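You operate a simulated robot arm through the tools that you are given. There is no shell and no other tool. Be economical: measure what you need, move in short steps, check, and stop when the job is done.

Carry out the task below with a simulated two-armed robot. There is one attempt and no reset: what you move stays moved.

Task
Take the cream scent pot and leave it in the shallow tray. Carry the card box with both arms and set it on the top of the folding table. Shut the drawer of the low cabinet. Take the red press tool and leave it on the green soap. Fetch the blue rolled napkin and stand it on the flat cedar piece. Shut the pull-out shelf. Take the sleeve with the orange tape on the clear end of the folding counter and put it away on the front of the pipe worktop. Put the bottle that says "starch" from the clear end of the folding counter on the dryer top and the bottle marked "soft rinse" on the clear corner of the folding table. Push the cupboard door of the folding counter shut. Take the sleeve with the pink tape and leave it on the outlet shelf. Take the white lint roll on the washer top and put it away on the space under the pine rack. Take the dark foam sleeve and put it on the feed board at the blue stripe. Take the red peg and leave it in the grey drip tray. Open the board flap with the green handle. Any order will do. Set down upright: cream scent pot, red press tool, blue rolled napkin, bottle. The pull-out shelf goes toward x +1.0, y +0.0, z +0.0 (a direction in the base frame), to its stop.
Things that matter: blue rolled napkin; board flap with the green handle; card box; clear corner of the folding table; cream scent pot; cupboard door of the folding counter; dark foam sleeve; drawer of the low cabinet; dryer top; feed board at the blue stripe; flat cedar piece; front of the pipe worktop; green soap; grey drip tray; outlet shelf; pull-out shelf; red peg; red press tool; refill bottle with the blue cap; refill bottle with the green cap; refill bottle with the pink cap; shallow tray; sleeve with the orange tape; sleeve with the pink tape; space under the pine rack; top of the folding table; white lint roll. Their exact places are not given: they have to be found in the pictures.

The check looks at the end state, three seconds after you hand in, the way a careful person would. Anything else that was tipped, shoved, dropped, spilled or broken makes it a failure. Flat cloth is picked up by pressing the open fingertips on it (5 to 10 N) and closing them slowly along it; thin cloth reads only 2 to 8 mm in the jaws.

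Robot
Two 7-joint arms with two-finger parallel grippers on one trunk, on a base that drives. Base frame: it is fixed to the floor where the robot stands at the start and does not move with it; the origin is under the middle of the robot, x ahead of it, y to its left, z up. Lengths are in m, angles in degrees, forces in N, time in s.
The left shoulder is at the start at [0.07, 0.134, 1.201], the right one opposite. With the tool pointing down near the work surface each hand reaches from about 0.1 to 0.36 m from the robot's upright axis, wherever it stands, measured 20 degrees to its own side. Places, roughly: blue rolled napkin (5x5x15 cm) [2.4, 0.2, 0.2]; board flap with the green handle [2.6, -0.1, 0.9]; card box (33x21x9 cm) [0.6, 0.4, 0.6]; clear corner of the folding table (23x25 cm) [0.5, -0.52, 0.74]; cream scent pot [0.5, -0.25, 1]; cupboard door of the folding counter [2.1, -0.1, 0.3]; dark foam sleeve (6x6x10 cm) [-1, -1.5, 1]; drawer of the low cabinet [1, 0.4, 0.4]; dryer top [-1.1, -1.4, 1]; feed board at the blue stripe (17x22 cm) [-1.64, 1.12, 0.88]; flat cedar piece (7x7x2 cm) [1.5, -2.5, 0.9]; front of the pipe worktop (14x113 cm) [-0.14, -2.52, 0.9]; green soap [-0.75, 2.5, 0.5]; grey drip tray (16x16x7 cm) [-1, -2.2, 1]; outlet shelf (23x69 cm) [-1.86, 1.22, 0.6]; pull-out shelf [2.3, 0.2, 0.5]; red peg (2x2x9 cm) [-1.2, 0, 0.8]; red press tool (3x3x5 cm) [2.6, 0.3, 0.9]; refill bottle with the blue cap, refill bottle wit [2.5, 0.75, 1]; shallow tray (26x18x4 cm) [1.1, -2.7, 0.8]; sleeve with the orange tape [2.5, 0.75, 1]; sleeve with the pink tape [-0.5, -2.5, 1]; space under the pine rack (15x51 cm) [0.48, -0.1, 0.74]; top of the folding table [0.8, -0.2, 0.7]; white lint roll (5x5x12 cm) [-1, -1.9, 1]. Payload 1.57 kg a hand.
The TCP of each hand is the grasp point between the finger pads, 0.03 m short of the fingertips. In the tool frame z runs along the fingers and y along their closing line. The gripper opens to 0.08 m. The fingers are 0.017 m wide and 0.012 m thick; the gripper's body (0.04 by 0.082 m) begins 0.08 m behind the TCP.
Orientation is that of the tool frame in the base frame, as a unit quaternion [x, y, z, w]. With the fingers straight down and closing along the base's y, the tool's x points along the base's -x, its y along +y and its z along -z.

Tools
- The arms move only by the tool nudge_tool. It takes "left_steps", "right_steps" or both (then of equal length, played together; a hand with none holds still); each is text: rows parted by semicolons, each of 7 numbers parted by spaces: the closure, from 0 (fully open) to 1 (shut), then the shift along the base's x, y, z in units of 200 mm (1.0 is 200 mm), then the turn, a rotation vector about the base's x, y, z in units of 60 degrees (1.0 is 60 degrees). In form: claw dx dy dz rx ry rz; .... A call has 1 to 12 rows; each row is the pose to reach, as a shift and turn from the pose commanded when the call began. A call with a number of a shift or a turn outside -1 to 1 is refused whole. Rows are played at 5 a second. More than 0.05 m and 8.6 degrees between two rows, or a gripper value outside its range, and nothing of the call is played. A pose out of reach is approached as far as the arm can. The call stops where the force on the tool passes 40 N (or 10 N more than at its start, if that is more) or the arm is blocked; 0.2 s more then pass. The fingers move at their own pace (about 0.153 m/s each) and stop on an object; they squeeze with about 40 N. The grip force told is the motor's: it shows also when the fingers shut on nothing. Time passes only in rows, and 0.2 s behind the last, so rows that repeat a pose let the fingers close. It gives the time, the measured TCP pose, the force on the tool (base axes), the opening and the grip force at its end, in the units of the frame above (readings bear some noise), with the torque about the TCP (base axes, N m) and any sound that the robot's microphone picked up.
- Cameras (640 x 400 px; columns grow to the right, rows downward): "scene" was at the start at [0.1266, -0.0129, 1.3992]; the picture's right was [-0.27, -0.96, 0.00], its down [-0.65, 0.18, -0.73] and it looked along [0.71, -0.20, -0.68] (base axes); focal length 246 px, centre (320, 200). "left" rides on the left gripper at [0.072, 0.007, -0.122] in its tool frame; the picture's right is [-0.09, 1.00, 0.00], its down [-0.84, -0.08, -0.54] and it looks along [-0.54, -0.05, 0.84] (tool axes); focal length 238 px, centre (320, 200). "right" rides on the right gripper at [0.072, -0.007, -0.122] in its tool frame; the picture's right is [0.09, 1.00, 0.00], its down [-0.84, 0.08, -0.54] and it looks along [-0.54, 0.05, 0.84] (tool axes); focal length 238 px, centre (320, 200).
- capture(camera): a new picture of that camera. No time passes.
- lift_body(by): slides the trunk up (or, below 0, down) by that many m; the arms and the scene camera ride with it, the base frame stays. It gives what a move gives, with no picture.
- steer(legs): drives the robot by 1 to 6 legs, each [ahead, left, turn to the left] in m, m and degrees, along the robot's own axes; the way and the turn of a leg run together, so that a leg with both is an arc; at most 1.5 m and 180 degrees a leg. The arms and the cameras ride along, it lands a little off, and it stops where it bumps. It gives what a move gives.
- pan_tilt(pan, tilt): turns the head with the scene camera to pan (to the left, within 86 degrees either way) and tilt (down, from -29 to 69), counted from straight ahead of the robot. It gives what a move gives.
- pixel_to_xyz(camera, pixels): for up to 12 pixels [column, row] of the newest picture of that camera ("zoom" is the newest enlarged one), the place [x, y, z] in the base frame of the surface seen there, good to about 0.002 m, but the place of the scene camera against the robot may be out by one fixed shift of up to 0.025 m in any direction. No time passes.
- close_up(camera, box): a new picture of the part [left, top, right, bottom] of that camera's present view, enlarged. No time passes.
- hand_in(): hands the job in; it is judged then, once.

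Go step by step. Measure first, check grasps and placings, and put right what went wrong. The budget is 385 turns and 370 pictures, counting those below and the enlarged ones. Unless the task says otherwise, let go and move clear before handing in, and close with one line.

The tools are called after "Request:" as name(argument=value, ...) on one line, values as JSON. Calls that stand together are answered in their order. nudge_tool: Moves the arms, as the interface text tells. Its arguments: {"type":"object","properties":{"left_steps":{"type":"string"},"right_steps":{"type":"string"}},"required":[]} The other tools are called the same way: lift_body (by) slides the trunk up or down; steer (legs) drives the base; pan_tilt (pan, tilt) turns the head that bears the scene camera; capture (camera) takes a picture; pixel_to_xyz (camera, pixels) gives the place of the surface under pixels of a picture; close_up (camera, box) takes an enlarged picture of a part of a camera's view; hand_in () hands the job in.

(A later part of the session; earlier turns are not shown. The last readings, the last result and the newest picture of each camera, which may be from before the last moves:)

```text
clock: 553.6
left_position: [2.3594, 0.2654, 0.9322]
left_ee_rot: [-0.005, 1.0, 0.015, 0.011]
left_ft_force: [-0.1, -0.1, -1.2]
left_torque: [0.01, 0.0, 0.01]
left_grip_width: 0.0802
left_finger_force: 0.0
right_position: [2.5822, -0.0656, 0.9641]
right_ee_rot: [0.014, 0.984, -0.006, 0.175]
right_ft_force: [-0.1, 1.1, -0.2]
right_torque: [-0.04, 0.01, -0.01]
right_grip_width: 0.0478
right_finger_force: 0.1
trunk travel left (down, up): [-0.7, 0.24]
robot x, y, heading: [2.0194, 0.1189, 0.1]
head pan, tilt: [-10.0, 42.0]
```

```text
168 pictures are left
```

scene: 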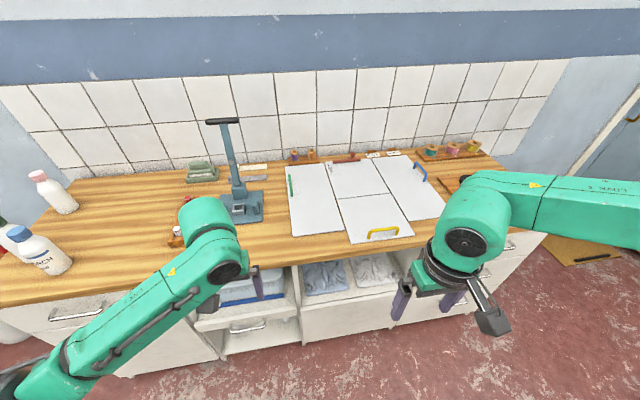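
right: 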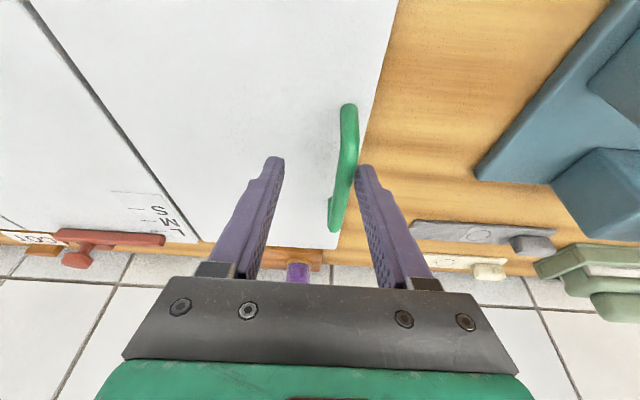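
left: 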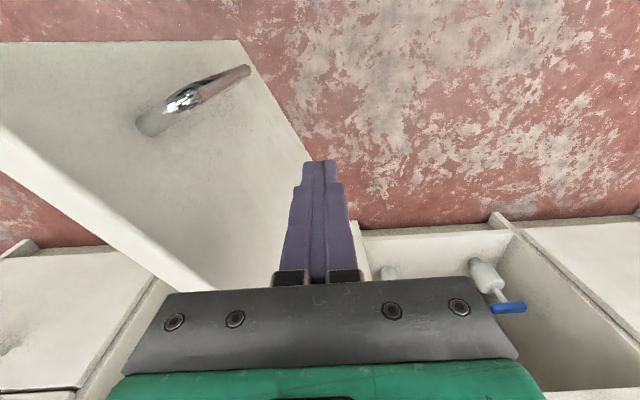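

Request:
nudge_tool(left_steps="0 0 0 0.2 0 0 0;0 0 0 0.4 0 0 0;0 0 0 0.5 0 0 0;0 0 0 0.5 0 0 0;0 0 0 0.5 0 0 0;0 0 0 0.5 0 0 0;0 0 0 0.5 0 0 0", right_steps="0.4 0.05 0.08 0.02 0 0 0;0.4 0.1 0.08 0 0 0 0;0.4 0.1 0.08 -0.05 0 0 0;0.4 0.1 0.08 -0.1 0 0 0;1 0.1 0.08 -0.1 0 0 0;1 0.1 0.08 -0.1 0 0 0;1 0.1 0.08 -0.1 0 0 0")

Request:
capture(camera="right")

```text
clock: 555.2
left_position: [2.3593, 0.2654, 1.0322]
left_ee_rot: [-0.004, 1.0, 0.015, 0.011]
left_ft_force: [0.4, 0.2, -0.3]
left_torque: [0.05, 0.02, 0.03]
left_grip_width: 0.0797
left_finger_force: 0.2
right_position: [2.6034, -0.0504, 0.9446]
right_ee_rot: [0.014, 0.984, -0.007, 0.175]
right_ft_force: [1.9, -1.6, 1.2]
right_torque: [0.0, -0.09, 0.54]
right_grip_width: 0.0119
right_finger_force: 29.4
trunk travel left (down, up): [-0.7, 0.24]
robot x, y, heading: [2.0186, 0.1174, 0.0]
head pan, tilt: [-10.0, 42.0]
```

```text
167 pictures are left
```

right: 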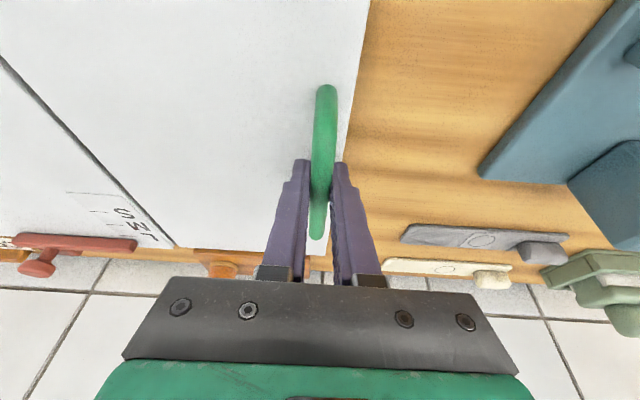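

Good grip. I lift along the hinge arc with matching roll, first 24°.

Request:
nudge_tool(right_steps="1 0 -0.018 0.054 0.067 0 0;1 0 -0.037 0.107 0.133 0 0;1 0 -0.062 0.158 0.2 0 0;1 0 -0.088 0.208 0.267 0 0;1 0 -0.12 0.255 0.333 0 0;1 0 -0.153 0.301 0.4 0 0;1 0 -0.153 0.301 0.4 0 0")

Request:
capture(camera="scene")

Request:
capture(camera="right")

```text
clock: 556.8
left_position: [2.3599, 0.2695, 1.0323]
left_ee_rot: [-0.003, 1.0, 0.013, 0.01]
left_ft_force: [0.1, -0.6, -0.3]
left_torque: [0.0, 0.02, 0.01]
left_grip_width: 0.08
left_finger_force: 0.0
right_position: [2.604, -0.0746, 1.0053]
right_ee_rot: [0.049, 0.964, 0.198, 0.17]
right_ft_force: [8.4, 13.9, 8.8]
right_torque: [0.02, -0.1, 0.57]
right_grip_width: 0.012
right_finger_force: 28.5
trunk travel left (down, up): [-0.7, 0.24]
robot x, y, heading: [2.0185, 0.1179, -0.0]
head pan, tilt: [-10.0, 42.0]
```

```text
166 pictures are left
```

scene: 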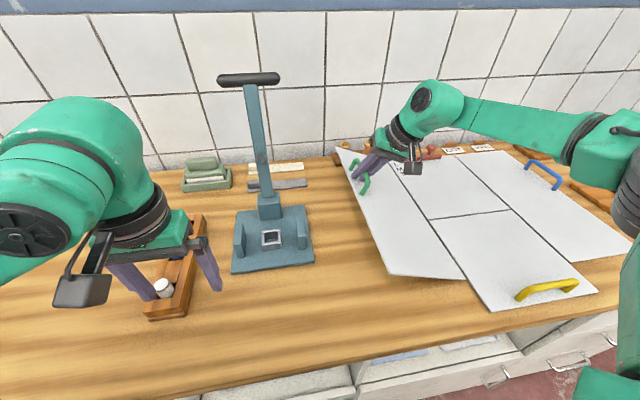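

```text
165 pictures are left
```

right: 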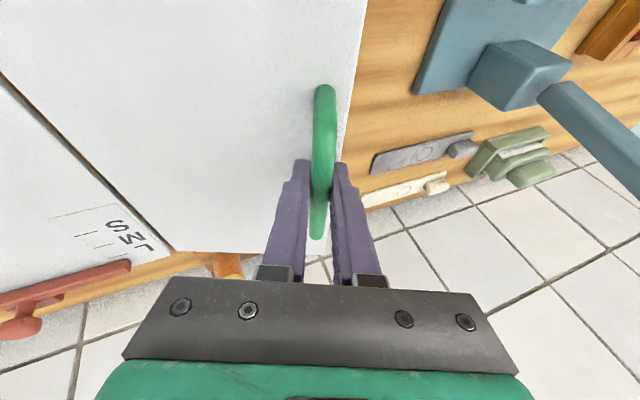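

It swings up. I continue the arc to about 80°.

Request:
nudge_tool(right_steps="1 0 -0.078 0.083 0.133 0 0;1 0 -0.166 0.154 0.267 0 0;1 0 -0.263 0.213 0.4 0 0;1 0 -0.367 0.257 0.533 0 0;1 0 -0.477 0.286 0.667 0 0;1 0 -0.589 0.3 0.8 0 0;1 0 -0.703 0.298 0.933 0 0;1 0 -0.703 0.298 0.933 0 0")

Request:
capture(camera="scene")

```text
clock: 557.7
left_position: [2.3675, 0.2599, 1.0309]
left_ee_rot: [-0.001, 1.0, 0.016, 0.008]
left_ft_force: [-0.3, 0.4, 0.3]
left_torque: [-0.06, -0.04, 0.01]
left_grip_width: 0.0803
left_finger_force: 0.0
right_position: [2.5695, -0.1247, 1.0558]
right_ee_rot: [0.108, 0.903, 0.389, 0.148]
right_ft_force: [20.5, -20.0, -29.3]
right_torque: [-0.37, -0.93, -0.23]
right_grip_width: 0.0132
right_finger_force: 30.2
right hand out of reach, approached as far as the arm can: row 2, 3, 4
trunk travel left (down, up): [-0.7, 0.24]
robot x, y, heading: [2.0233, 0.1154, -0.0]
head pan, tilt: [-10.0, 42.0]
stopped in row 4 (right hand): the force on the tool passed its limit (the readings are from after the stop); the commanded pose is now the measured one
```

```text
164 pictures are left
```

scene: 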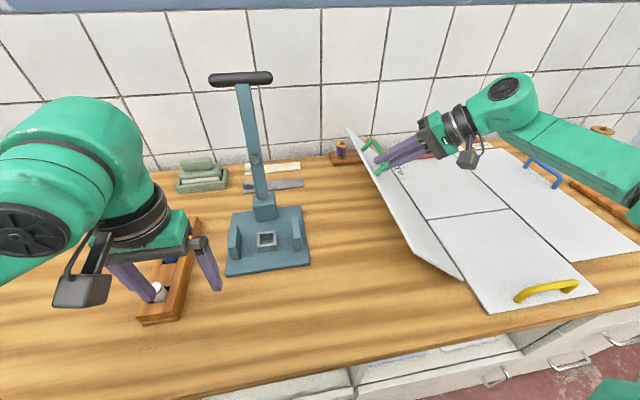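

Flap is at ~47°, the arm is at its limit. I strafe the base right to carry the handle over the top.

Request:
nudge_tool(right_steps="1 0 -0.02 0.02 0 0 0;1 0 -0.04 0.04 0 0 0;1 0 -0.04 0.04 0 0 0")

Request:
steer(legs=[[0, -0.1, 0]])

Request:
capture(camera="scene")

```text
clock: 558.5
left_position: [2.3689, 0.2543, 1.0309]
left_ee_rot: [-0.002, 1.0, 0.019, 0.005]
left_ft_force: [1.0, -0.1, 0.4]
left_torque: [0.01, -0.03, 0.01]
left_grip_width: 0.08
left_finger_force: 0.0
right_position: [2.5692, -0.1343, 1.062]
right_ee_rot: [0.105, 0.903, 0.392, 0.142]
right_ft_force: [10.1, -22.5, -36.3]
right_torque: [-0.37, -0.73, -0.08]
right_grip_width: 0.0129
right_finger_force: 29.7
trunk travel left (down, up): [-0.7, 0.24]
robot x, y, heading: [2.0198, 0.1165, -0.1]
head pan, tilt: [-10.0, 42.0]
```

```text
clock: 559.8
left_position: [2.3625, 0.1691, 1.0326]
left_ee_rot: [-0.003, 1.0, 0.016, 0.009]
left_ft_force: [-0.1, 0.0, 0.5]
left_torque: [0.07, 0.02, -0.02]
left_grip_width: 0.0799
left_finger_force: 0.1
right_position: [2.5705, -0.2148, 1.0894]
right_ee_rot: [0.099, 0.894, 0.405, 0.164]
right_ft_force: [9.6, 2.6, 2.2]
right_torque: [0.35, -0.11, 0.46]
right_grip_width: 0.0124
right_finger_force: 29.7
trunk travel left (down, up): [-0.7, 0.24]
robot x, y, heading: [2.0202, 0.0201, 0.1]
head pan, tilt: [-10.0, 42.0]
stopped in leg 1: the force on the tool passed its limit (the readings are from after the stop); the commanded pose is now the measured one
```

```text
163 pictures are left
```

scene: 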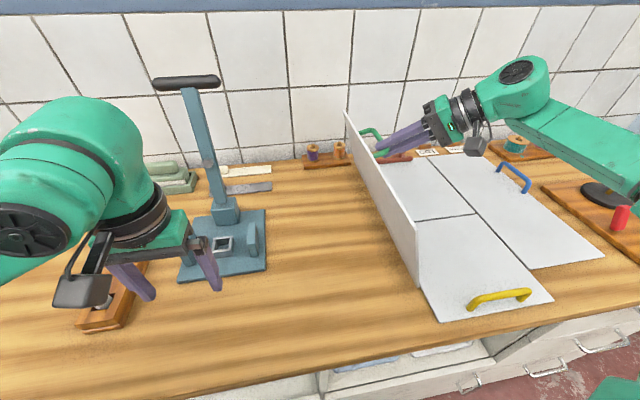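

Flap is near 80°. I continue a little further right.

Request:
steer(legs=[[0, -0.07, 0]])

Request:
capture(camera="scene")

```text
clock: 560.8
left_position: [2.3647, 0.1018, 1.0299]
left_ee_rot: [-0.003, 1.0, 0.013, 0.008]
left_ft_force: [-0.8, -0.4, 0.1]
left_torque: [0.01, 0.0, -0.03]
left_grip_width: 0.0798
left_finger_force: 0.0
right_position: [2.5712, -0.2821, 1.0867]
right_ee_rot: [0.099, 0.896, 0.402, 0.16]
right_ft_force: [2.9, 6.2, -23.5]
right_torque: [-0.18, -0.25, 0.35]
right_grip_width: 0.012
right_finger_force: 29.5
trunk travel left (down, up): [-0.7, 0.24]
robot x, y, heading: [2.0189, -0.0455, 0.1]
head pan, tilt: [-10.0, 42.0]
```

```text
162 pictures are left
```

scene: 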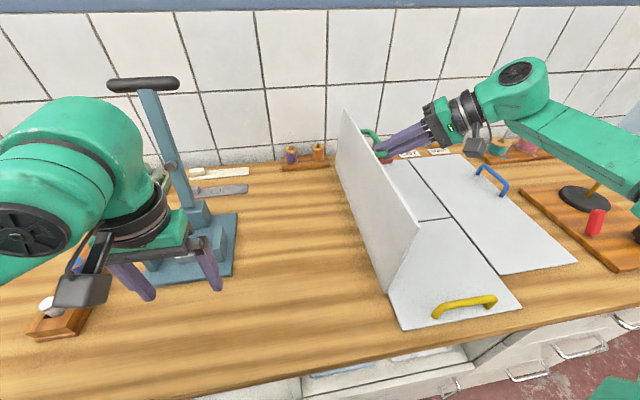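

Past vertical now. I keep following the arc downward to find its limit.

Request:
nudge_tool(right_steps="1 0 -0.05 -0.03 0 0 0;1 0 -0.1 -0.08 0 0 0;1 0 -0.15 -0.14 0 0 0;1 0 -0.2 -0.22 0 0 0;1 0 -0.24 -0.3 0 0 0;1 0 -0.27 -0.4 0 0 0;1 0 -0.27 -0.4 0 0 0")

Request:
capture(camera="scene")

```text
clock: 561.4
left_position: [2.368, 0.1006, 1.0304]
left_ee_rot: [-0.004, 1.0, 0.017, 0.008]
left_ft_force: [0.4, 0.5, -0.4]
left_torque: [-0.01, 0.0, 0.0]
left_grip_width: 0.08
left_finger_force: 0.1
right_position: [2.5699, -0.2931, 1.0816]
right_ee_rot: [0.105, 0.893, 0.403, 0.17]
right_ft_force: [21.3, 3.0, -7.2]
right_torque: [0.03, -0.92, -0.6]
right_grip_width: 0.0124
right_finger_force: 29.6
right hand out of reach, approached as far as the arm can: row 1, 2, 3
trunk travel left (down, up): [-0.7, 0.24]
robot x, y, heading: [2.0235, -0.0483, 0.1]
head pan, tilt: [-10.0, 42.0]
stopped in row 3 (right hand): the force on the tool passed its limit (the readings are from after the stop); the commanded pose is now the measured one
```

```text
161 pictures are left
```

scene: 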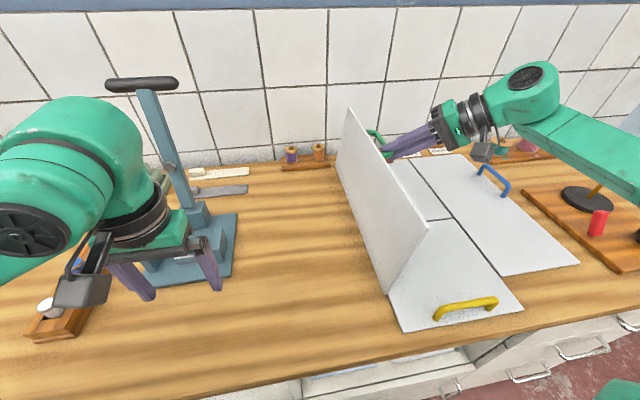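

Request:
steer(legs=[[0, -0.07, 0]])

Request:
capture(camera="scene")

Request:
capture(camera="right")

```text
clock: 562.4
left_position: [2.3613, 0.0321, 1.0327]
left_ee_rot: [-0.004, 1.0, 0.014, 0.011]
left_ft_force: [0.4, 0.0, 0.6]
left_torque: [0.0, -0.03, 0.01]
left_grip_width: 0.0803
left_finger_force: 0.0
right_position: [2.5602, -0.3607, 1.0876]
right_ee_rot: [0.103, 0.893, 0.404, 0.17]
right_ft_force: [0.6, 0.1, -0.1]
right_torque: [0.02, -0.03, -0.01]
right_grip_width: 0.0
right_finger_force: 21.1
trunk travel left (down, up): [-0.7, 0.24]
robot x, y, heading: [2.0201, -0.1225, 0.3]
head pan, tilt: [-10.0, 42.0]
```

```text
160 pictures are left
```

scene: 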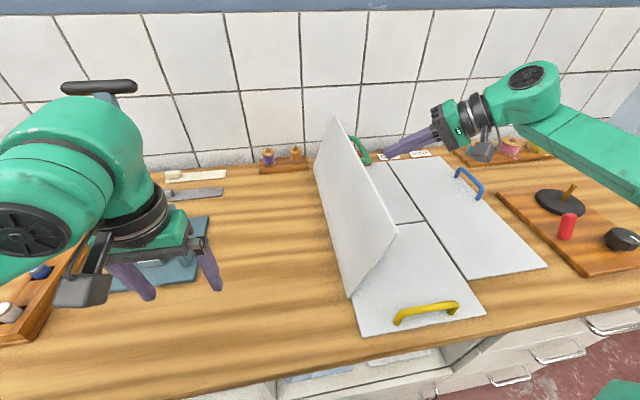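

```text
159 pictures are left
```

right: 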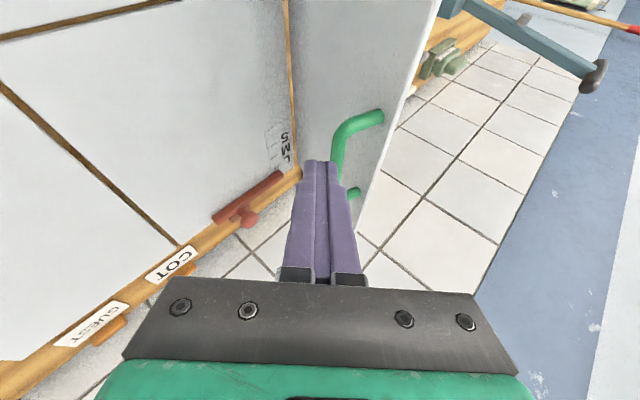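

The flap stays up by itself past vertical. I measure its angle.

Request:
pixel_to_xyz(camera="scene", pixels=[[392, 235], [352, 292], [370, 250], [340, 200], [330, 180], [355, 285], [345, 140]])

```text
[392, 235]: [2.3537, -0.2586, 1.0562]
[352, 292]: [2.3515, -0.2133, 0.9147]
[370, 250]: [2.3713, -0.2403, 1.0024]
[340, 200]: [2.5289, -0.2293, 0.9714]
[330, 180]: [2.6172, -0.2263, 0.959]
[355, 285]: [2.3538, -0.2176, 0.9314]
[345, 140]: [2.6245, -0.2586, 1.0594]
```

The flap stands at ~108° and holds. I back away, straighten the right hand, and confirm it stays.

Request:
steer(legs=[[-0.3, 0, 0]])

Request:
nudge_tool(right_steps="0 0 -0.05 0 -0.14 0 0;0 0 -0.05 0 -0.28 0 0;0 0 -0.05 0 -0.42 0 0;0 0 -0.05 0 -0.56 0 0;0 0 -0.05 0 -0.7 0 0;0 0 -0.05 0 -0.8 0 0;0 0 -0.05 0 -0.8 0 0")

Request:
steer(legs=[[0, 0.3, 0]])

Request:
pan_tilt(pan=0, tilt=42)

Request:
capture(camera="scene")

```text
clock: 564.5
left_position: [2.0582, 0.0292, 1.0322]
left_ee_rot: [-0.003, 1.0, 0.016, 0.011]
left_ft_force: [0.4, -0.4, 1.5]
left_torque: [-0.04, 0.0, -0.02]
left_grip_width: 0.0798
left_finger_force: 0.0
right_position: [2.2593, -0.3632, 1.0864]
right_ee_rot: [0.104, 0.892, 0.405, 0.171]
right_ft_force: [0.1, -0.7, -0.8]
right_torque: [0.01, -0.01, 0.0]
right_grip_width: 0.0004
right_finger_force: 21.3
trunk travel left (down, up): [-0.7, 0.24]
robot x, y, heading: [1.7178, -0.1162, 0.0]
head pan, tilt: [-10.0, 42.0]
```

```text
clock: 566.1
left_position: [2.0585, 0.029, 1.0328]
left_ee_rot: [-0.004, 1.0, 0.015, 0.01]
left_ft_force: [-0.6, -0.3, 0.3]
left_torque: [0.01, 0.0, -0.01]
left_grip_width: 0.0797
left_finger_force: 0.0
right_position: [2.2582, -0.3745, 1.0879]
right_ee_rot: [0.025, 0.98, 0.006, 0.198]
right_ft_force: [0.1, -0.4, 0.4]
right_torque: [0.01, -0.01, -0.03]
right_grip_width: 0.08
right_finger_force: 0.1
trunk travel left (down, up): [-0.7, 0.24]
robot x, y, heading: [1.719, -0.118, 0.3]
head pan, tilt: [-10.0, 42.0]
```

```text
clock: 568.1
left_position: [2.0579, 0.3276, 1.0323]
left_ee_rot: [-0.004, 1.0, 0.016, 0.011]
left_ft_force: [-0.1, 0.0, 0.7]
left_torque: [0.02, 0.01, 0.0]
left_grip_width: 0.0801
left_finger_force: 0.0
right_position: [2.2566, -0.075, 1.0869]
right_ee_rot: [0.025, 0.98, 0.008, 0.197]
right_ft_force: [0.3, 0.5, -0.4]
right_torque: [-0.07, 0.01, -0.02]
right_grip_width: 0.08
right_finger_force: 0.0
trunk travel left (down, up): [-0.7, 0.24]
robot x, y, heading: [1.718, 0.1795, 0.1]
head pan, tilt: [-10.0, 42.0]
```

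```text
clock: 568.8
left_position: [2.0578, 0.329, 1.0322]
left_ee_rot: [-0.003, 1.0, 0.014, 0.011]
left_ft_force: [0.0, -1.0, -0.7]
left_torque: [-0.01, -0.01, 0.02]
left_grip_width: 0.0802
left_finger_force: 0.0
right_position: [2.2557, -0.0755, 1.0874]
right_ee_rot: [0.025, 0.98, 0.007, 0.198]
right_ft_force: [0.2, 0.6, -0.1]
right_torque: [-0.01, -0.02, -0.06]
right_grip_width: 0.0803
right_finger_force: 0.1
trunk travel left (down, up): [-0.7, 0.24]
robot x, y, heading: [1.7193, 0.1788, -0.1]
head pan, tilt: [0.0, 42.0]
```

```text
158 pictures are left
```

scene: 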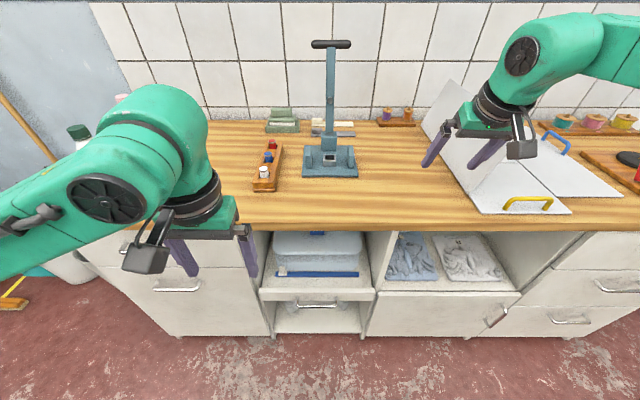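

Flap stays open. Next the bottles: I go to the counter's left end to read their labels.

Request:
steer(legs=[[-0.1, 0, 0], [0, 1.2, 0], [0, 0, -35]])

Request:
pan_tilt(pan=0, tilt=25)

Request:
capture(camera="scene")

```text
clock: 577.3
left_position: [1.974, 1.3025, 1.0321]
left_ee_rot: [0.29, 0.957, 0.011, 0.015]
left_ft_force: [-0.1, -0.3, -0.3]
left_torque: [0.01, 0.0, 0.01]
left_grip_width: 0.08
left_finger_force: 0.0
right_position: [1.9118, 0.8571, 1.0875]
right_ee_rot: [0.312, 0.93, -0.05, 0.19]
right_ft_force: [0.4, 0.2, 0.0]
right_torque: [0.03, -0.01, -0.02]
right_grip_width: 0.0799
right_finger_force: 0.0
trunk travel left (down, up): [-0.7, 0.24]
robot x, y, heading: [1.6114, 1.3689, -34.0]
head pan, tilt: [0.0, 42.0]
```

```text
clock: 578.1
left_position: [1.9751, 1.3019, 1.0318]
left_ee_rot: [0.29, 0.957, 0.012, 0.015]
left_ft_force: [0.7, 0.0, 0.9]
left_torque: [0.01, 0.02, -0.01]
left_grip_width: 0.0798
left_finger_force: 0.1
right_position: [1.9116, 0.8561, 1.0875]
right_ee_rot: [0.313, 0.929, -0.05, 0.19]
right_ft_force: [0.0, 0.9, -0.6]
right_torque: [0.03, -0.02, 0.01]
right_grip_width: 0.0797
right_finger_force: 0.0
trunk travel left (down, up): [-0.7, 0.24]
robot x, y, heading: [1.6112, 1.3688, -33.9]
head pan, tilt: [0.0, 25.0]
```

```text
157 pictures are left
```

scene: 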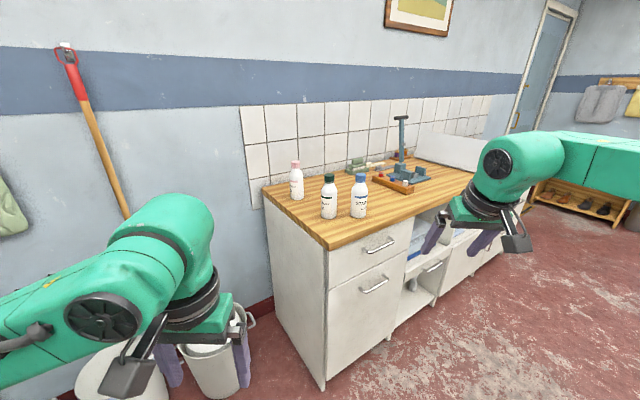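

Request:
close_up(camera="scene", box=[280, 150, 390, 230])

Request:
pixel_to_xyz(camera="scene", pixels=[[296, 185], [329, 200], [359, 200], [296, 165], [329, 178], [360, 178]])

```text
5.00 times, centred on (335, 190) of scene
```

zoom: 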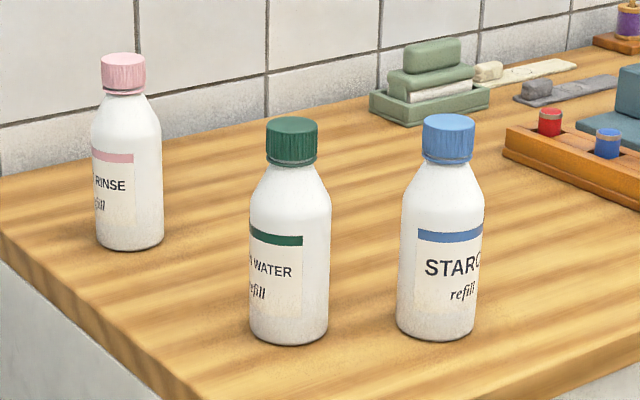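

```text
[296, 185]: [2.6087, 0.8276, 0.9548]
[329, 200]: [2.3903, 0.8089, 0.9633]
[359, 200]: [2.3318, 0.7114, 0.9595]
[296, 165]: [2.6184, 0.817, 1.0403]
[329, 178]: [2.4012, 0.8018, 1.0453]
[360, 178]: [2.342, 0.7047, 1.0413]
```

Pink cap reads "(SOFT) RINSE", green is "IRON WATER", blue is "STARCH". I position to take the pink bottle with the left hand.

Request:
lift_body(by=0.1)

Request:
steer(legs=[[0, 0, 34], [0, -0.71, 0]])

Request:
nudge_tool(left_steps="0 0 -0.05 0 0 -0.1 0;0 0.1 -0.1 0 0 -0.2 0;0 0.2 -0.1 0 0 -0.3 0;0 0.3 -0.1 0 0 -0.4 0;0 0.4 -0.1 0 0 -0.5 0;0 0.4 -0.1 0 0 -0.5 0", right_steps="0 -0.2 0 0.05 0 0.08 0;0 -0.4 0 0.1 0 0.16 0;0 -0.6 0 0.1 0 0.24 0;0 -0.8 0 0.1 0 0.33 0;0 -0.9 0 0.1 0 0.33 0;0 -0.9 0 0.1 0 0.33 0")

Request:
pan_tilt(pan=10, tilt=40)

Request:
capture(camera="scene")

```text
clock: 579.4
left_position: [1.9747, 1.3023, 1.1326]
left_ee_rot: [0.291, 0.957, 0.013, 0.015]
left_ft_force: [-0.4, 0.1, -0.1]
left_torque: [-0.02, -0.01, -0.02]
left_grip_width: 0.0802
left_finger_force: 0.0
right_position: [1.912, 0.8571, 1.1867]
right_ee_rot: [0.312, 0.929, -0.051, 0.191]
right_ft_force: [1.4, 0.4, -0.3]
right_torque: [0.0, 0.0, 0.01]
right_grip_width: 0.0802
right_finger_force: 0.1
trunk travel left (down, up): [-0.8, 0.14]
robot x, y, heading: [1.6066, 1.3718, -33.9]
head pan, tilt: [0.0, 25.0]
```

```text
clock: 585.0
left_position: [1.9453, 0.7993, 1.1325]
left_ee_rot: [-0.002, 1.0, 0.014, 0.012]
left_ft_force: [0.0, 1.0, -0.2]
left_torque: [0.01, -0.02, 0.01]
left_grip_width: 0.0801
left_finger_force: 0.0
right_position: [2.1443, 0.3959, 1.1873]
right_ee_rot: [0.027, 0.98, 0.007, 0.198]
right_ft_force: [-0.2, 0.0, -0.7]
right_torque: [-0.03, -0.03, 0.02]
right_grip_width: 0.0799
right_finger_force: 0.1
trunk travel left (down, up): [-0.8, 0.14]
robot x, y, heading: [1.6027, 0.6518, -0.2]
head pan, tilt: [0.0, 25.0]
```

```text
clock: 586.4
left_position: [2.027, 0.7776, 1.1326]
left_ee_rot: [-0.005, 0.963, 0.014, 0.27]
left_ft_force: [0.2, 0.5, 0.6]
left_torque: [0.0, -0.01, 0.01]
left_grip_width: 0.0802
left_finger_force: 0.1
right_position: [1.9638, 0.3944, 1.2064]
right_ee_rot: [0.028, 0.999, 0.001, 0.026]
right_ft_force: [0.6, 0.6, 0.9]
right_torque: [0.02, 0.04, -0.01]
right_grip_width: 0.0801
right_finger_force: 0.2
trunk travel left (down, up): [-0.8, 0.14]
robot x, y, heading: [1.6027, 0.6508, -0.1]
head pan, tilt: [0.0, 25.0]
```

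```text
clock: 587.1
left_position: [2.025, 0.7781, 1.1329]
left_ee_rot: [-0.005, 0.963, 0.014, 0.27]
left_ft_force: [0.3, 0.4, -0.3]
left_torque: [0.03, 0.0, -0.02]
left_grip_width: 0.0801
left_finger_force: 0.1
right_position: [1.9637, 0.3934, 1.2069]
right_ee_rot: [0.028, 0.999, 0.002, 0.026]
right_ft_force: [0.0, 0.4, 0.0]
right_torque: [0.02, 0.03, 0.0]
right_grip_width: 0.0799
right_finger_force: 0.1
trunk travel left (down, up): [-0.8, 0.14]
robot x, y, heading: [1.6033, 0.6521, 0.0]
head pan, tilt: [10.0, 40.0]
```

```text
155 pictures are left
```

scene: 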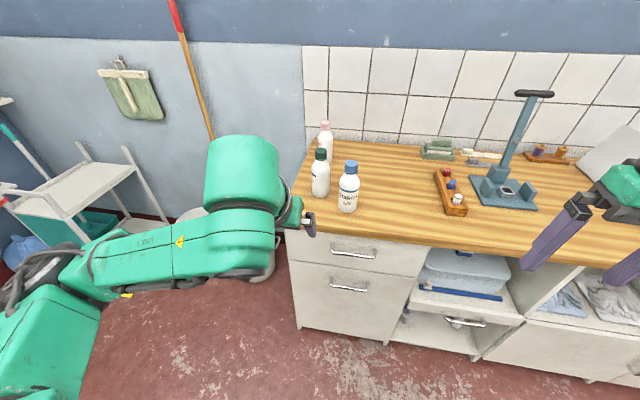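

I raise, drive up with the left hand passing above the other bottles, and view the pink bottle.

Request:
lift_body(by=0.09)

Request:
steer(legs=[[0.4, 0.0, 0]])

Request:
nudge_tool(left_steps="0 0.2 0.05 0 0 0 0;0 0.4 0.1 0 0 0 0;0 0.6 0.1 0 0 0 0;0 0.6 0.1 0 0 0 0")

Request:
capture(camera="left")

```text
clock: 588.4
left_position: [2.026, 0.7774, 1.2237]
left_ee_rot: [-0.005, 0.963, 0.014, 0.27]
left_ft_force: [0.6, -0.3, -0.1]
left_torque: [0.01, 0.02, 0.04]
left_grip_width: 0.0797
left_finger_force: 0.1
right_position: [1.9642, 0.3928, 1.2965]
right_ee_rot: [0.027, 0.999, 0.002, 0.027]
right_ft_force: [-0.3, 0.0, 1.0]
right_torque: [0.0, 0.0, -0.03]
right_grip_width: 0.0802
right_finger_force: 0.0
trunk travel left (down, up): [-0.89, 0.05]
robot x, y, heading: [1.6069, 0.6541, -0.0]
head pan, tilt: [10.0, 40.0]
```

```text
clock: 590.9
left_position: [2.4273, 0.7784, 1.2237]
left_ee_rot: [-0.007, 0.963, 0.015, 0.271]
left_ft_force: [0.6, -0.9, -0.1]
left_torque: [-0.01, -0.01, 0.02]
left_grip_width: 0.0803
left_finger_force: 0.1
right_position: [2.3661, 0.3933, 1.2973]
right_ee_rot: [0.028, 0.999, 0.002, 0.027]
right_ft_force: [0.0, 0.1, 0.1]
right_torque: [0.02, -0.02, 0.01]
right_grip_width: 0.0802
right_finger_force: 0.0
trunk travel left (down, up): [-0.89, 0.05]
robot x, y, heading: [2.0056, 0.6524, 0.1]
head pan, tilt: [10.0, 40.0]
```

```text
clock: 591.9
left_position: [2.5479, 0.7974, 1.2206]
left_ee_rot: [-0.006, 0.963, 0.015, 0.27]
left_ft_force: [0.2, -0.8, 0.1]
left_torque: [0.01, 0.01, -0.03]
left_grip_width: 0.0801
left_finger_force: 0.2
right_position: [2.3669, 0.3944, 1.2959]
right_ee_rot: [0.026, 0.999, 0.003, 0.026]
right_ft_force: [-0.6, 0.0, -0.6]
right_torque: [0.0, 0.03, 0.0]
right_grip_width: 0.08
right_finger_force: 0.1
trunk travel left (down, up): [-0.89, 0.05]
robot x, y, heading: [2.0082, 0.6523, -0.0]
head pan, tilt: [10.0, 40.0]
```

```text
154 pictures are left
```

left: 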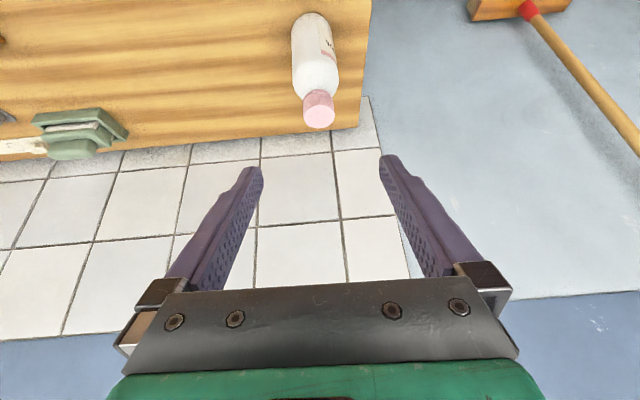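

Request:
pixel_to_xyz(camera="left", pixels=[[304, 113], [334, 113], [319, 100], [319, 125], [293, 60], [338, 60], [315, 55], [312, 25], [319, 113]])

```text
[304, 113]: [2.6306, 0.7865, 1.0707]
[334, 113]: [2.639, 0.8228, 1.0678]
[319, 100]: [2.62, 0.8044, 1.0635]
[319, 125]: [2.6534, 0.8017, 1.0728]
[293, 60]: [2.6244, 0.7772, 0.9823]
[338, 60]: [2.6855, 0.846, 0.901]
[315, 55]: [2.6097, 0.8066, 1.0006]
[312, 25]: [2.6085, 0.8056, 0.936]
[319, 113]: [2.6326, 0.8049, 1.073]
```

Pink bottle axis ≈(2.636,0.8045), cap top 1.073. I align over it, then lower with the trunk around it.

Request:
nudge_tool(left_steps="0 0.2 0.035 0 0 0 0;0 0.35 0.035 0 0 0 0;0 0.43 0.035 0 0 0 0;0 0.43 0.035 0 0 0 0")

Request:
lift_body(by=-0.1)

Request:
capture(camera="left")

```text
clock: 592.9
left_position: [2.6335, 0.8046, 1.2214]
left_ee_rot: [-0.008, 0.963, 0.015, 0.27]
left_ft_force: [0.4, 0.6, -0.3]
left_torque: [0.0, -0.01, 0.0]
left_grip_width: 0.0802
left_finger_force: 0.1
right_position: [2.3675, 0.3941, 1.2959]
right_ee_rot: [0.026, 0.999, 0.002, 0.026]
right_ft_force: [0.1, -0.3, 0.3]
right_torque: [0.01, 0.01, 0.03]
right_grip_width: 0.0796
right_finger_force: 0.0
trunk travel left (down, up): [-0.89, 0.05]
robot x, y, heading: [2.0064, 0.652, 0.2]
head pan, tilt: [10.0, 40.0]
```

```text
clock: 594.2
left_position: [2.6332, 0.8035, 1.1217]
left_ee_rot: [-0.007, 0.963, 0.014, 0.271]
left_ft_force: [0.5, 0.9, 0.2]
left_torque: [-0.05, 0.01, -0.02]
left_grip_width: 0.08
left_finger_force: 0.1
right_position: [2.3669, 0.3946, 1.1961]
right_ee_rot: [0.026, 0.999, 0.002, 0.026]
right_ft_force: [0.2, 0.0, 0.5]
right_torque: [0.01, 0.0, 0.0]
right_grip_width: 0.0801
right_finger_force: 0.0
trunk travel left (down, up): [-0.79, 0.15]
robot x, y, heading: [2.0056, 0.6519, 0.1]
head pan, tilt: [10.0, 40.0]
```

```text
153 pictures are left
```

left: 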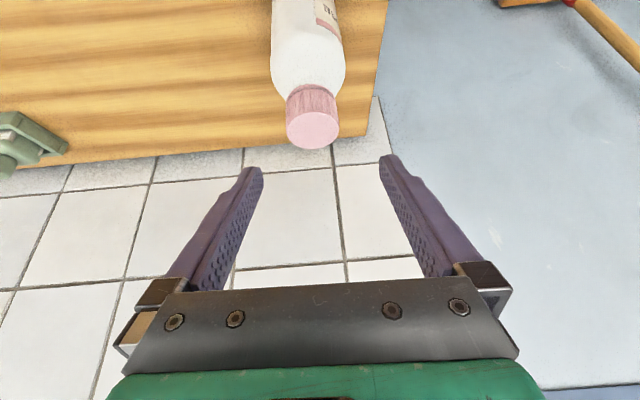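

Request:
lift_body(by=-0.113)

Request:
capture(camera="left")

```text
clock: 595.6
left_position: [2.6325, 0.8037, 1.0094]
left_ee_rot: [-0.007, 0.963, 0.015, 0.269]
left_ft_force: [-0.2, -0.1, 0.7]
left_torque: [0.03, 0.0, 0.0]
left_grip_width: 0.0801
left_finger_force: 0.1
right_position: [2.3673, 0.3949, 1.0832]
right_ee_rot: [0.027, 0.999, 0.001, 0.026]
right_ft_force: [0.3, 0.5, -0.1]
right_torque: [-0.01, 0.0, -0.01]
right_grip_width: 0.0802
right_finger_force: 0.1
trunk travel left (down, up): [-0.677, 0.263]
robot x, y, heading: [2.0065, 0.6548, -0.3]
head pan, tilt: [10.0, 40.0]
```

```text
152 pictures are left
```

left: 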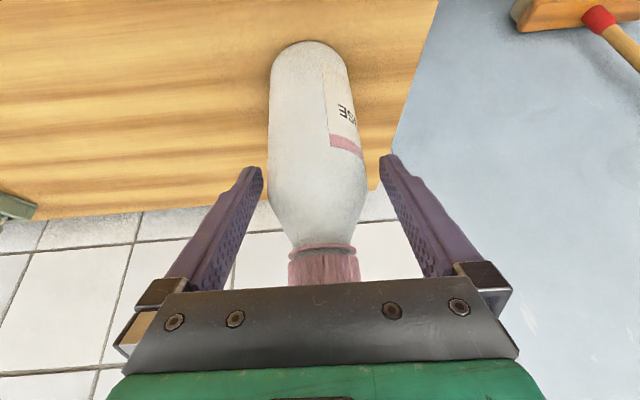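

Bottle is between the fingers. Close and lift.

Request:
nudge_tool(left_steps="0.7 0 0 0 0 0 0;1 0 0 0 0 0 0;1 0 0 0 0 0 0;1 0 0 0 0 0 0")

Request:
lift_body(by=0.2)

Request:
capture(camera="left")

```text
clock: 596.6
left_position: [2.6328, 0.8032, 1.0086]
left_ee_rot: [-0.006, 0.963, 0.014, 0.27]
left_ft_force: [0.7, -1.6, 2.7]
left_torque: [-0.23, -0.13, 0.0]
left_grip_width: 0.0602
left_finger_force: 40.0
right_position: [2.3662, 0.3937, 1.0846]
right_ee_rot: [0.027, 0.999, 0.003, 0.027]
right_ft_force: [-0.3, 0.0, -0.2]
right_torque: [0.02, -0.02, -0.02]
right_grip_width: 0.0801
right_finger_force: 0.0
trunk travel left (down, up): [-0.677, 0.263]
robot x, y, heading: [2.009, 0.6515, -0.2]
head pan, tilt: [10.0, 40.0]
```

```text
clock: 598.8
left_position: [2.6333, 0.8036, 1.208]
left_ee_rot: [-0.007, 0.963, 0.014, 0.269]
left_ft_force: [-0.3, 0.5, -0.4]
left_torque: [-0.03, 0.01, -0.02]
left_grip_width: 0.0599
left_finger_force: 39.6
right_position: [2.3675, 0.3938, 1.2841]
right_ee_rot: [0.027, 0.999, 0.001, 0.026]
right_ft_force: [-0.3, -0.5, -0.8]
right_torque: [-0.02, -0.04, -0.02]
right_grip_width: 0.0799
right_finger_force: 0.0
trunk travel left (down, up): [-0.877, 0.063]
robot x, y, heading: [2.0078, 0.6489, 0.0]
head pan, tilt: [10.0, 40.0]
```

```text
151 pictures are left
```

left: 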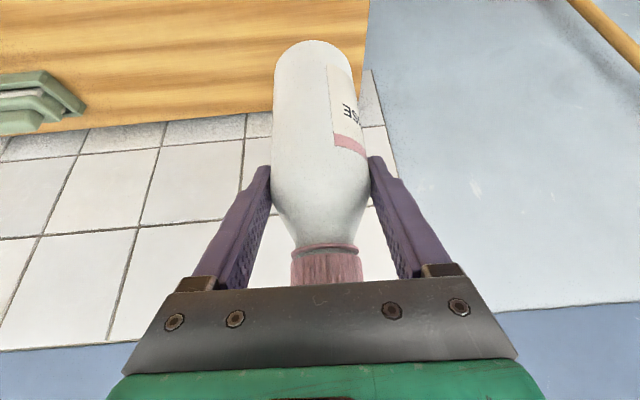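

Rinse bottle held. I raise further, draw the left hand back over the others, then shift left to take the starch bottle with the right hand.

Request:
lift_body(by=0.055)

Request:
nudge_tool(left_steps="1 -0.2 0.02 0.02 0 0 0;1 -0.4 0.05 0.05 0 0 0;1 -0.6 0.1 0.05 0 0 0;1 -0.8 0.1 0.05 0 0 0;1 -1 0.1 0.05 0 0 0;1 -1 0.1 0.05 0 0 0")

Request:
steer(legs=[[-0.05, 0.2, 0]])

Request:
capture(camera="right")

Request:
capture(camera="scene")

```text
clock: 599.8
left_position: [2.632, 0.8038, 1.2638]
left_ee_rot: [-0.006, 0.963, 0.015, 0.269]
left_ft_force: [0.2, -0.3, -0.6]
left_torque: [0.03, -0.03, 0.0]
left_grip_width: 0.0598
left_finger_force: 40.4
right_position: [2.3677, 0.3944, 1.3394]
right_ee_rot: [0.027, 0.999, 0.002, 0.026]
right_ft_force: [-0.2, 0.0, -0.4]
right_torque: [0.0, 0.03, 0.01]
right_grip_width: 0.0798
right_finger_force: 0.0
trunk travel left (down, up): [-0.932, 0.008]
robot x, y, heading: [2.0054, 0.6511, 0.1]
head pan, tilt: [10.0, 40.0]
```

```text
clock: 601.2
left_position: [2.4349, 0.8237, 1.2757]
left_ee_rot: [-0.005, 0.963, 0.014, 0.268]
left_ft_force: [0.4, 0.6, -0.6]
left_torque: [-0.02, 0.01, 0.0]
left_grip_width: 0.0597
left_finger_force: 40.5
right_position: [2.3688, 0.3946, 1.339]
right_ee_rot: [0.027, 0.999, 0.003, 0.026]
right_ft_force: [-0.6, -0.8, -0.3]
right_torque: [0.0, -0.01, -0.01]
right_grip_width: 0.0798
right_finger_force: 0.0
trunk travel left (down, up): [-0.932, 0.008]
robot x, y, heading: [2.0056, 0.6528, -0.1]
head pan, tilt: [10.0, 40.0]
```

```text
clock: 602.8
left_position: [2.3867, 1.0221, 1.2758]
left_ee_rot: [-0.007, 0.963, 0.016, 0.268]
left_ft_force: [-0.8, -0.9, -0.1]
left_torque: [0.04, 0.02, 0.05]
left_grip_width: 0.0597
left_finger_force: 40.7
right_position: [2.3205, 0.5936, 1.3369]
right_ee_rot: [0.025, 0.999, 0.004, 0.025]
right_ft_force: [-0.3, 0.0, -0.1]
right_torque: [0.04, -0.02, 0.01]
right_grip_width: 0.0801
right_finger_force: 0.0
trunk travel left (down, up): [-0.932, 0.008]
robot x, y, heading: [1.9558, 0.8516, 0.3]
head pan, tilt: [10.0, 40.0]
```

```text
150 pictures are left
```

right: 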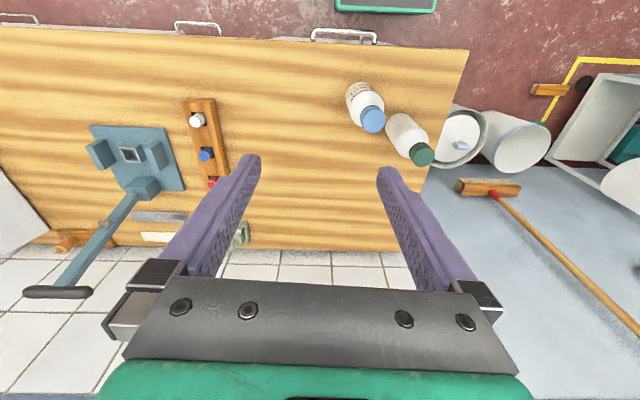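

```text
149 pictures are left
```

scene: 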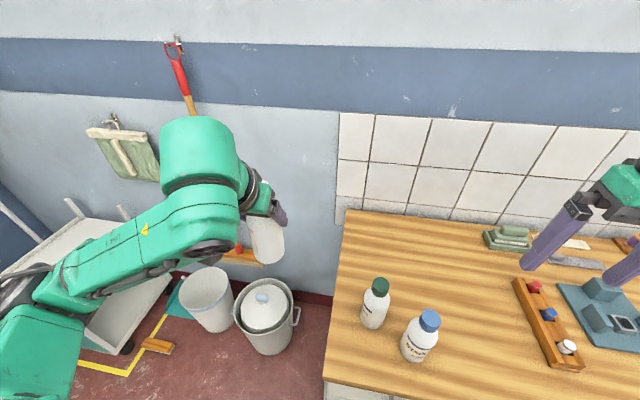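

Request:
pixel_to_xyz(camera="right", pixels=[[363, 119], [383, 120], [374, 109], [374, 128], [373, 119], [360, 95], [350, 100], [421, 154]])

```text
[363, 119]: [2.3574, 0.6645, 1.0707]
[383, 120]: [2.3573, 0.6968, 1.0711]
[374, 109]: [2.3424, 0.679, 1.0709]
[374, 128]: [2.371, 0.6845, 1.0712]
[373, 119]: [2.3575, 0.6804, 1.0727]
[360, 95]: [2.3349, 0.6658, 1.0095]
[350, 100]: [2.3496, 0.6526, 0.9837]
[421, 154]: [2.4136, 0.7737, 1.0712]
```

Starch cap centre (2.357,0.681). I move the right hand over it and lower the trunk.

Request:
nudge_tool(right_steps="0 0.06 0.15 0 0 0 0;0 0.12 0.3 0 0 0 0;0 0.18 0.435 0 0 0 0;0 0.18 0.435 0 0 0 0")

Request:
lift_body(by=-0.22)

Request:
capture(camera="right")

```text
clock: 603.8
left_position: [2.3847, 1.0274, 1.2749]
left_ee_rot: [-0.008, 0.963, 0.015, 0.269]
left_ft_force: [-0.4, -0.2, -1.0]
left_torque: [-0.01, -0.01, -0.03]
left_grip_width: 0.0596
left_finger_force: 39.9
right_position: [2.3515, 0.6857, 1.3389]
right_ee_rot: [0.025, 0.999, 0.003, 0.026]
right_ft_force: [0.7, -0.5, 0.2]
right_torque: [-0.02, -0.01, 0.02]
right_grip_width: 0.0798
right_finger_force: 0.0
trunk travel left (down, up): [-0.932, 0.008]
robot x, y, heading: [1.9536, 0.8561, 0.3]
head pan, tilt: [10.0, 40.0]
```

```text
clock: 606.1
left_position: [2.3845, 1.027, 1.0555]
left_ee_rot: [-0.008, 0.963, 0.014, 0.269]
left_ft_force: [-0.1, -0.5, -0.1]
left_torque: [0.01, 0.0, 0.0]
left_grip_width: 0.0598
left_finger_force: 39.9
right_position: [2.3529, 0.6853, 1.1188]
right_ee_rot: [0.025, 0.999, 0.002, 0.026]
right_ft_force: [1.1, 0.3, -0.4]
right_torque: [0.03, 0.01, 0.03]
right_grip_width: 0.0801
right_finger_force: 0.1
trunk travel left (down, up): [-0.712, 0.228]
robot x, y, heading: [1.9578, 0.8544, 0.5]
head pan, tilt: [10.0, 40.0]
```

```text
148 pictures are left
```

right: 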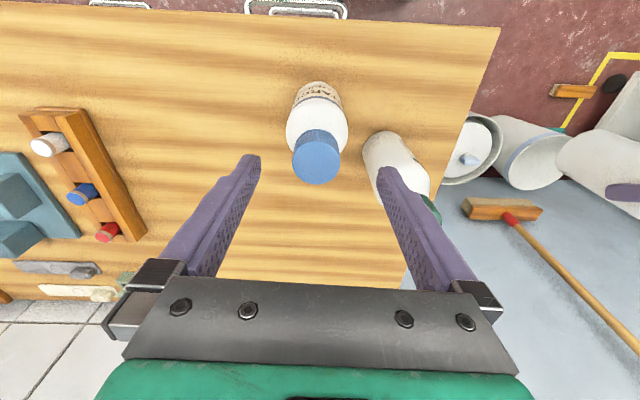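

Request:
nudge_tool(right_steps="0 0.02 -0.02 -0.1 0 0 0;0 0.02 -0.02 -0.25 0 0 0;0 0.02 -0.02 -0.4 0 0 0;0 0.02 -0.02 -0.55 0 0 0;0 0.02 -0.02 -0.55 0 0 0;0.8 0.02 -0.02 -0.55 0 0 0;1 0.02 -0.02 -0.55 0 0 0;1 0.02 -0.02 -0.55 0 0 0;1 0.02 -0.02 -0.55 0 0 0")

Request:
capture(camera="right")

```text
clock: 608.1
left_position: [2.3862, 1.0267, 1.0558]
left_ee_rot: [-0.008, 0.963, 0.014, 0.269]
left_ft_force: [0.7, 1.2, -1.3]
left_torque: [0.06, -0.03, -0.03]
left_grip_width: 0.0598
left_finger_force: 40.0
right_position: [2.3555, 0.6797, 1.0105]
right_ee_rot: [0.025, 0.999, 0.002, 0.026]
right_ft_force: [0.2, -0.1, -0.2]
right_torque: [-0.02, 0.0, 0.0]
right_grip_width: 0.0596
right_finger_force: 40.1
trunk travel left (down, up): [-0.712, 0.228]
robot x, y, heading: [1.9565, 0.8532, 0.1]
head pan, tilt: [10.0, 40.0]
```

```text
147 pictures are left
```

right: 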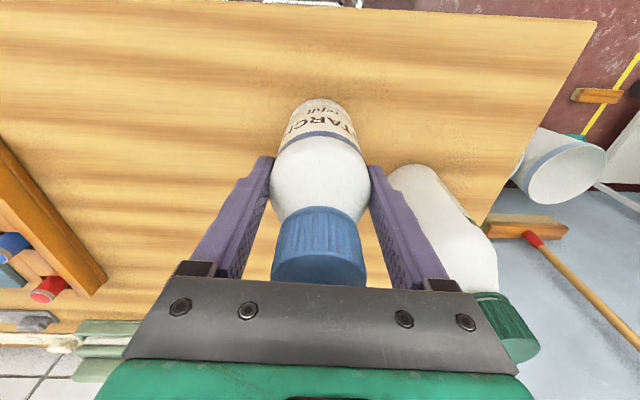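

Starch bottle gripped. I lift, back off and drive round to the table's clear corner.

Request:
lift_body(by=0.2)

Request:
steer(legs=[[-0.45, 0, 0], [0, -1.45, 0], [0, -0.65, 0], [-1.4, 0, 0], [-0.15, 0, 0], [0, 0.55, 0]])

Request:
pan_tilt(pan=0, tilt=45)

Request:
capture(camera="scene")

```text
clock: 610.3
left_position: [2.3855, 1.0256, 1.2553]
left_ee_rot: [-0.009, 0.963, 0.015, 0.269]
left_ft_force: [0.1, -0.4, -1.7]
left_torque: [0.01, -0.02, 0.01]
left_grip_width: 0.0599
left_finger_force: 39.6
right_position: [2.357, 0.6796, 1.2097]
right_ee_rot: [0.026, 0.999, 0.002, 0.026]
right_ft_force: [0.1, -0.3, -0.4]
right_torque: [0.0, -0.05, -0.03]
right_grip_width: 0.0596
right_finger_force: 40.1
trunk travel left (down, up): [-0.912, 0.028]
robot x, y, heading: [1.9569, 0.8529, 0.4]
head pan, tilt: [10.0, 40.0]
```

```text
clock: 633.3
left_position: [0.3865, -0.5296, 1.2545]
left_ee_rot: [-0.028, 0.963, 0.02, 0.268]
left_ft_force: [-0.3, -0.2, -1.3]
left_torque: [0.03, 0.05, 0.04]
left_grip_width: 0.0599
left_finger_force: 40.2
right_position: [0.3734, -0.8777, 1.208]
right_ee_rot: [0.006, 1.0, 0.003, 0.026]
right_ft_force: [-0.2, 0.1, 0.1]
right_torque: [0.02, 0.01, 0.03]
right_grip_width: 0.0597
right_finger_force: 39.9
trunk travel left (down, up): [-0.912, 0.028]
robot x, y, heading: [-0.0322, -0.7151, 2.4]
head pan, tilt: [10.0, 40.0]
```

```text
clock: 634.0
left_position: [0.3881, -0.5293, 1.2543]
left_ee_rot: [-0.027, 0.963, 0.021, 0.268]
left_ft_force: [0.7, -0.3, -0.6]
left_torque: [0.02, 0.0, 0.03]
left_grip_width: 0.0596
left_finger_force: 40.3
right_position: [0.3723, -0.8771, 1.2092]
right_ee_rot: [0.005, 1.0, 0.003, 0.026]
right_ft_force: [-0.2, 0.2, 0.2]
right_torque: [-0.01, -0.01, -0.03]
right_grip_width: 0.0597
right_finger_force: 39.8
trunk travel left (down, up): [-0.912, 0.028]
robot x, y, heading: [-0.036, -0.7186, 2.3]
head pan, tilt: [0.0, 45.0]
```

```text
146 pictures are left
```

scene: 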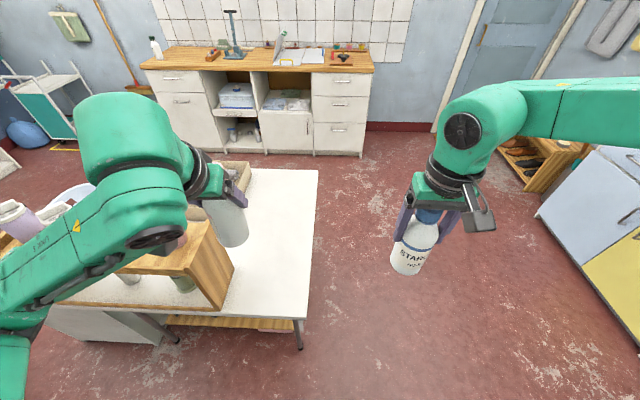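

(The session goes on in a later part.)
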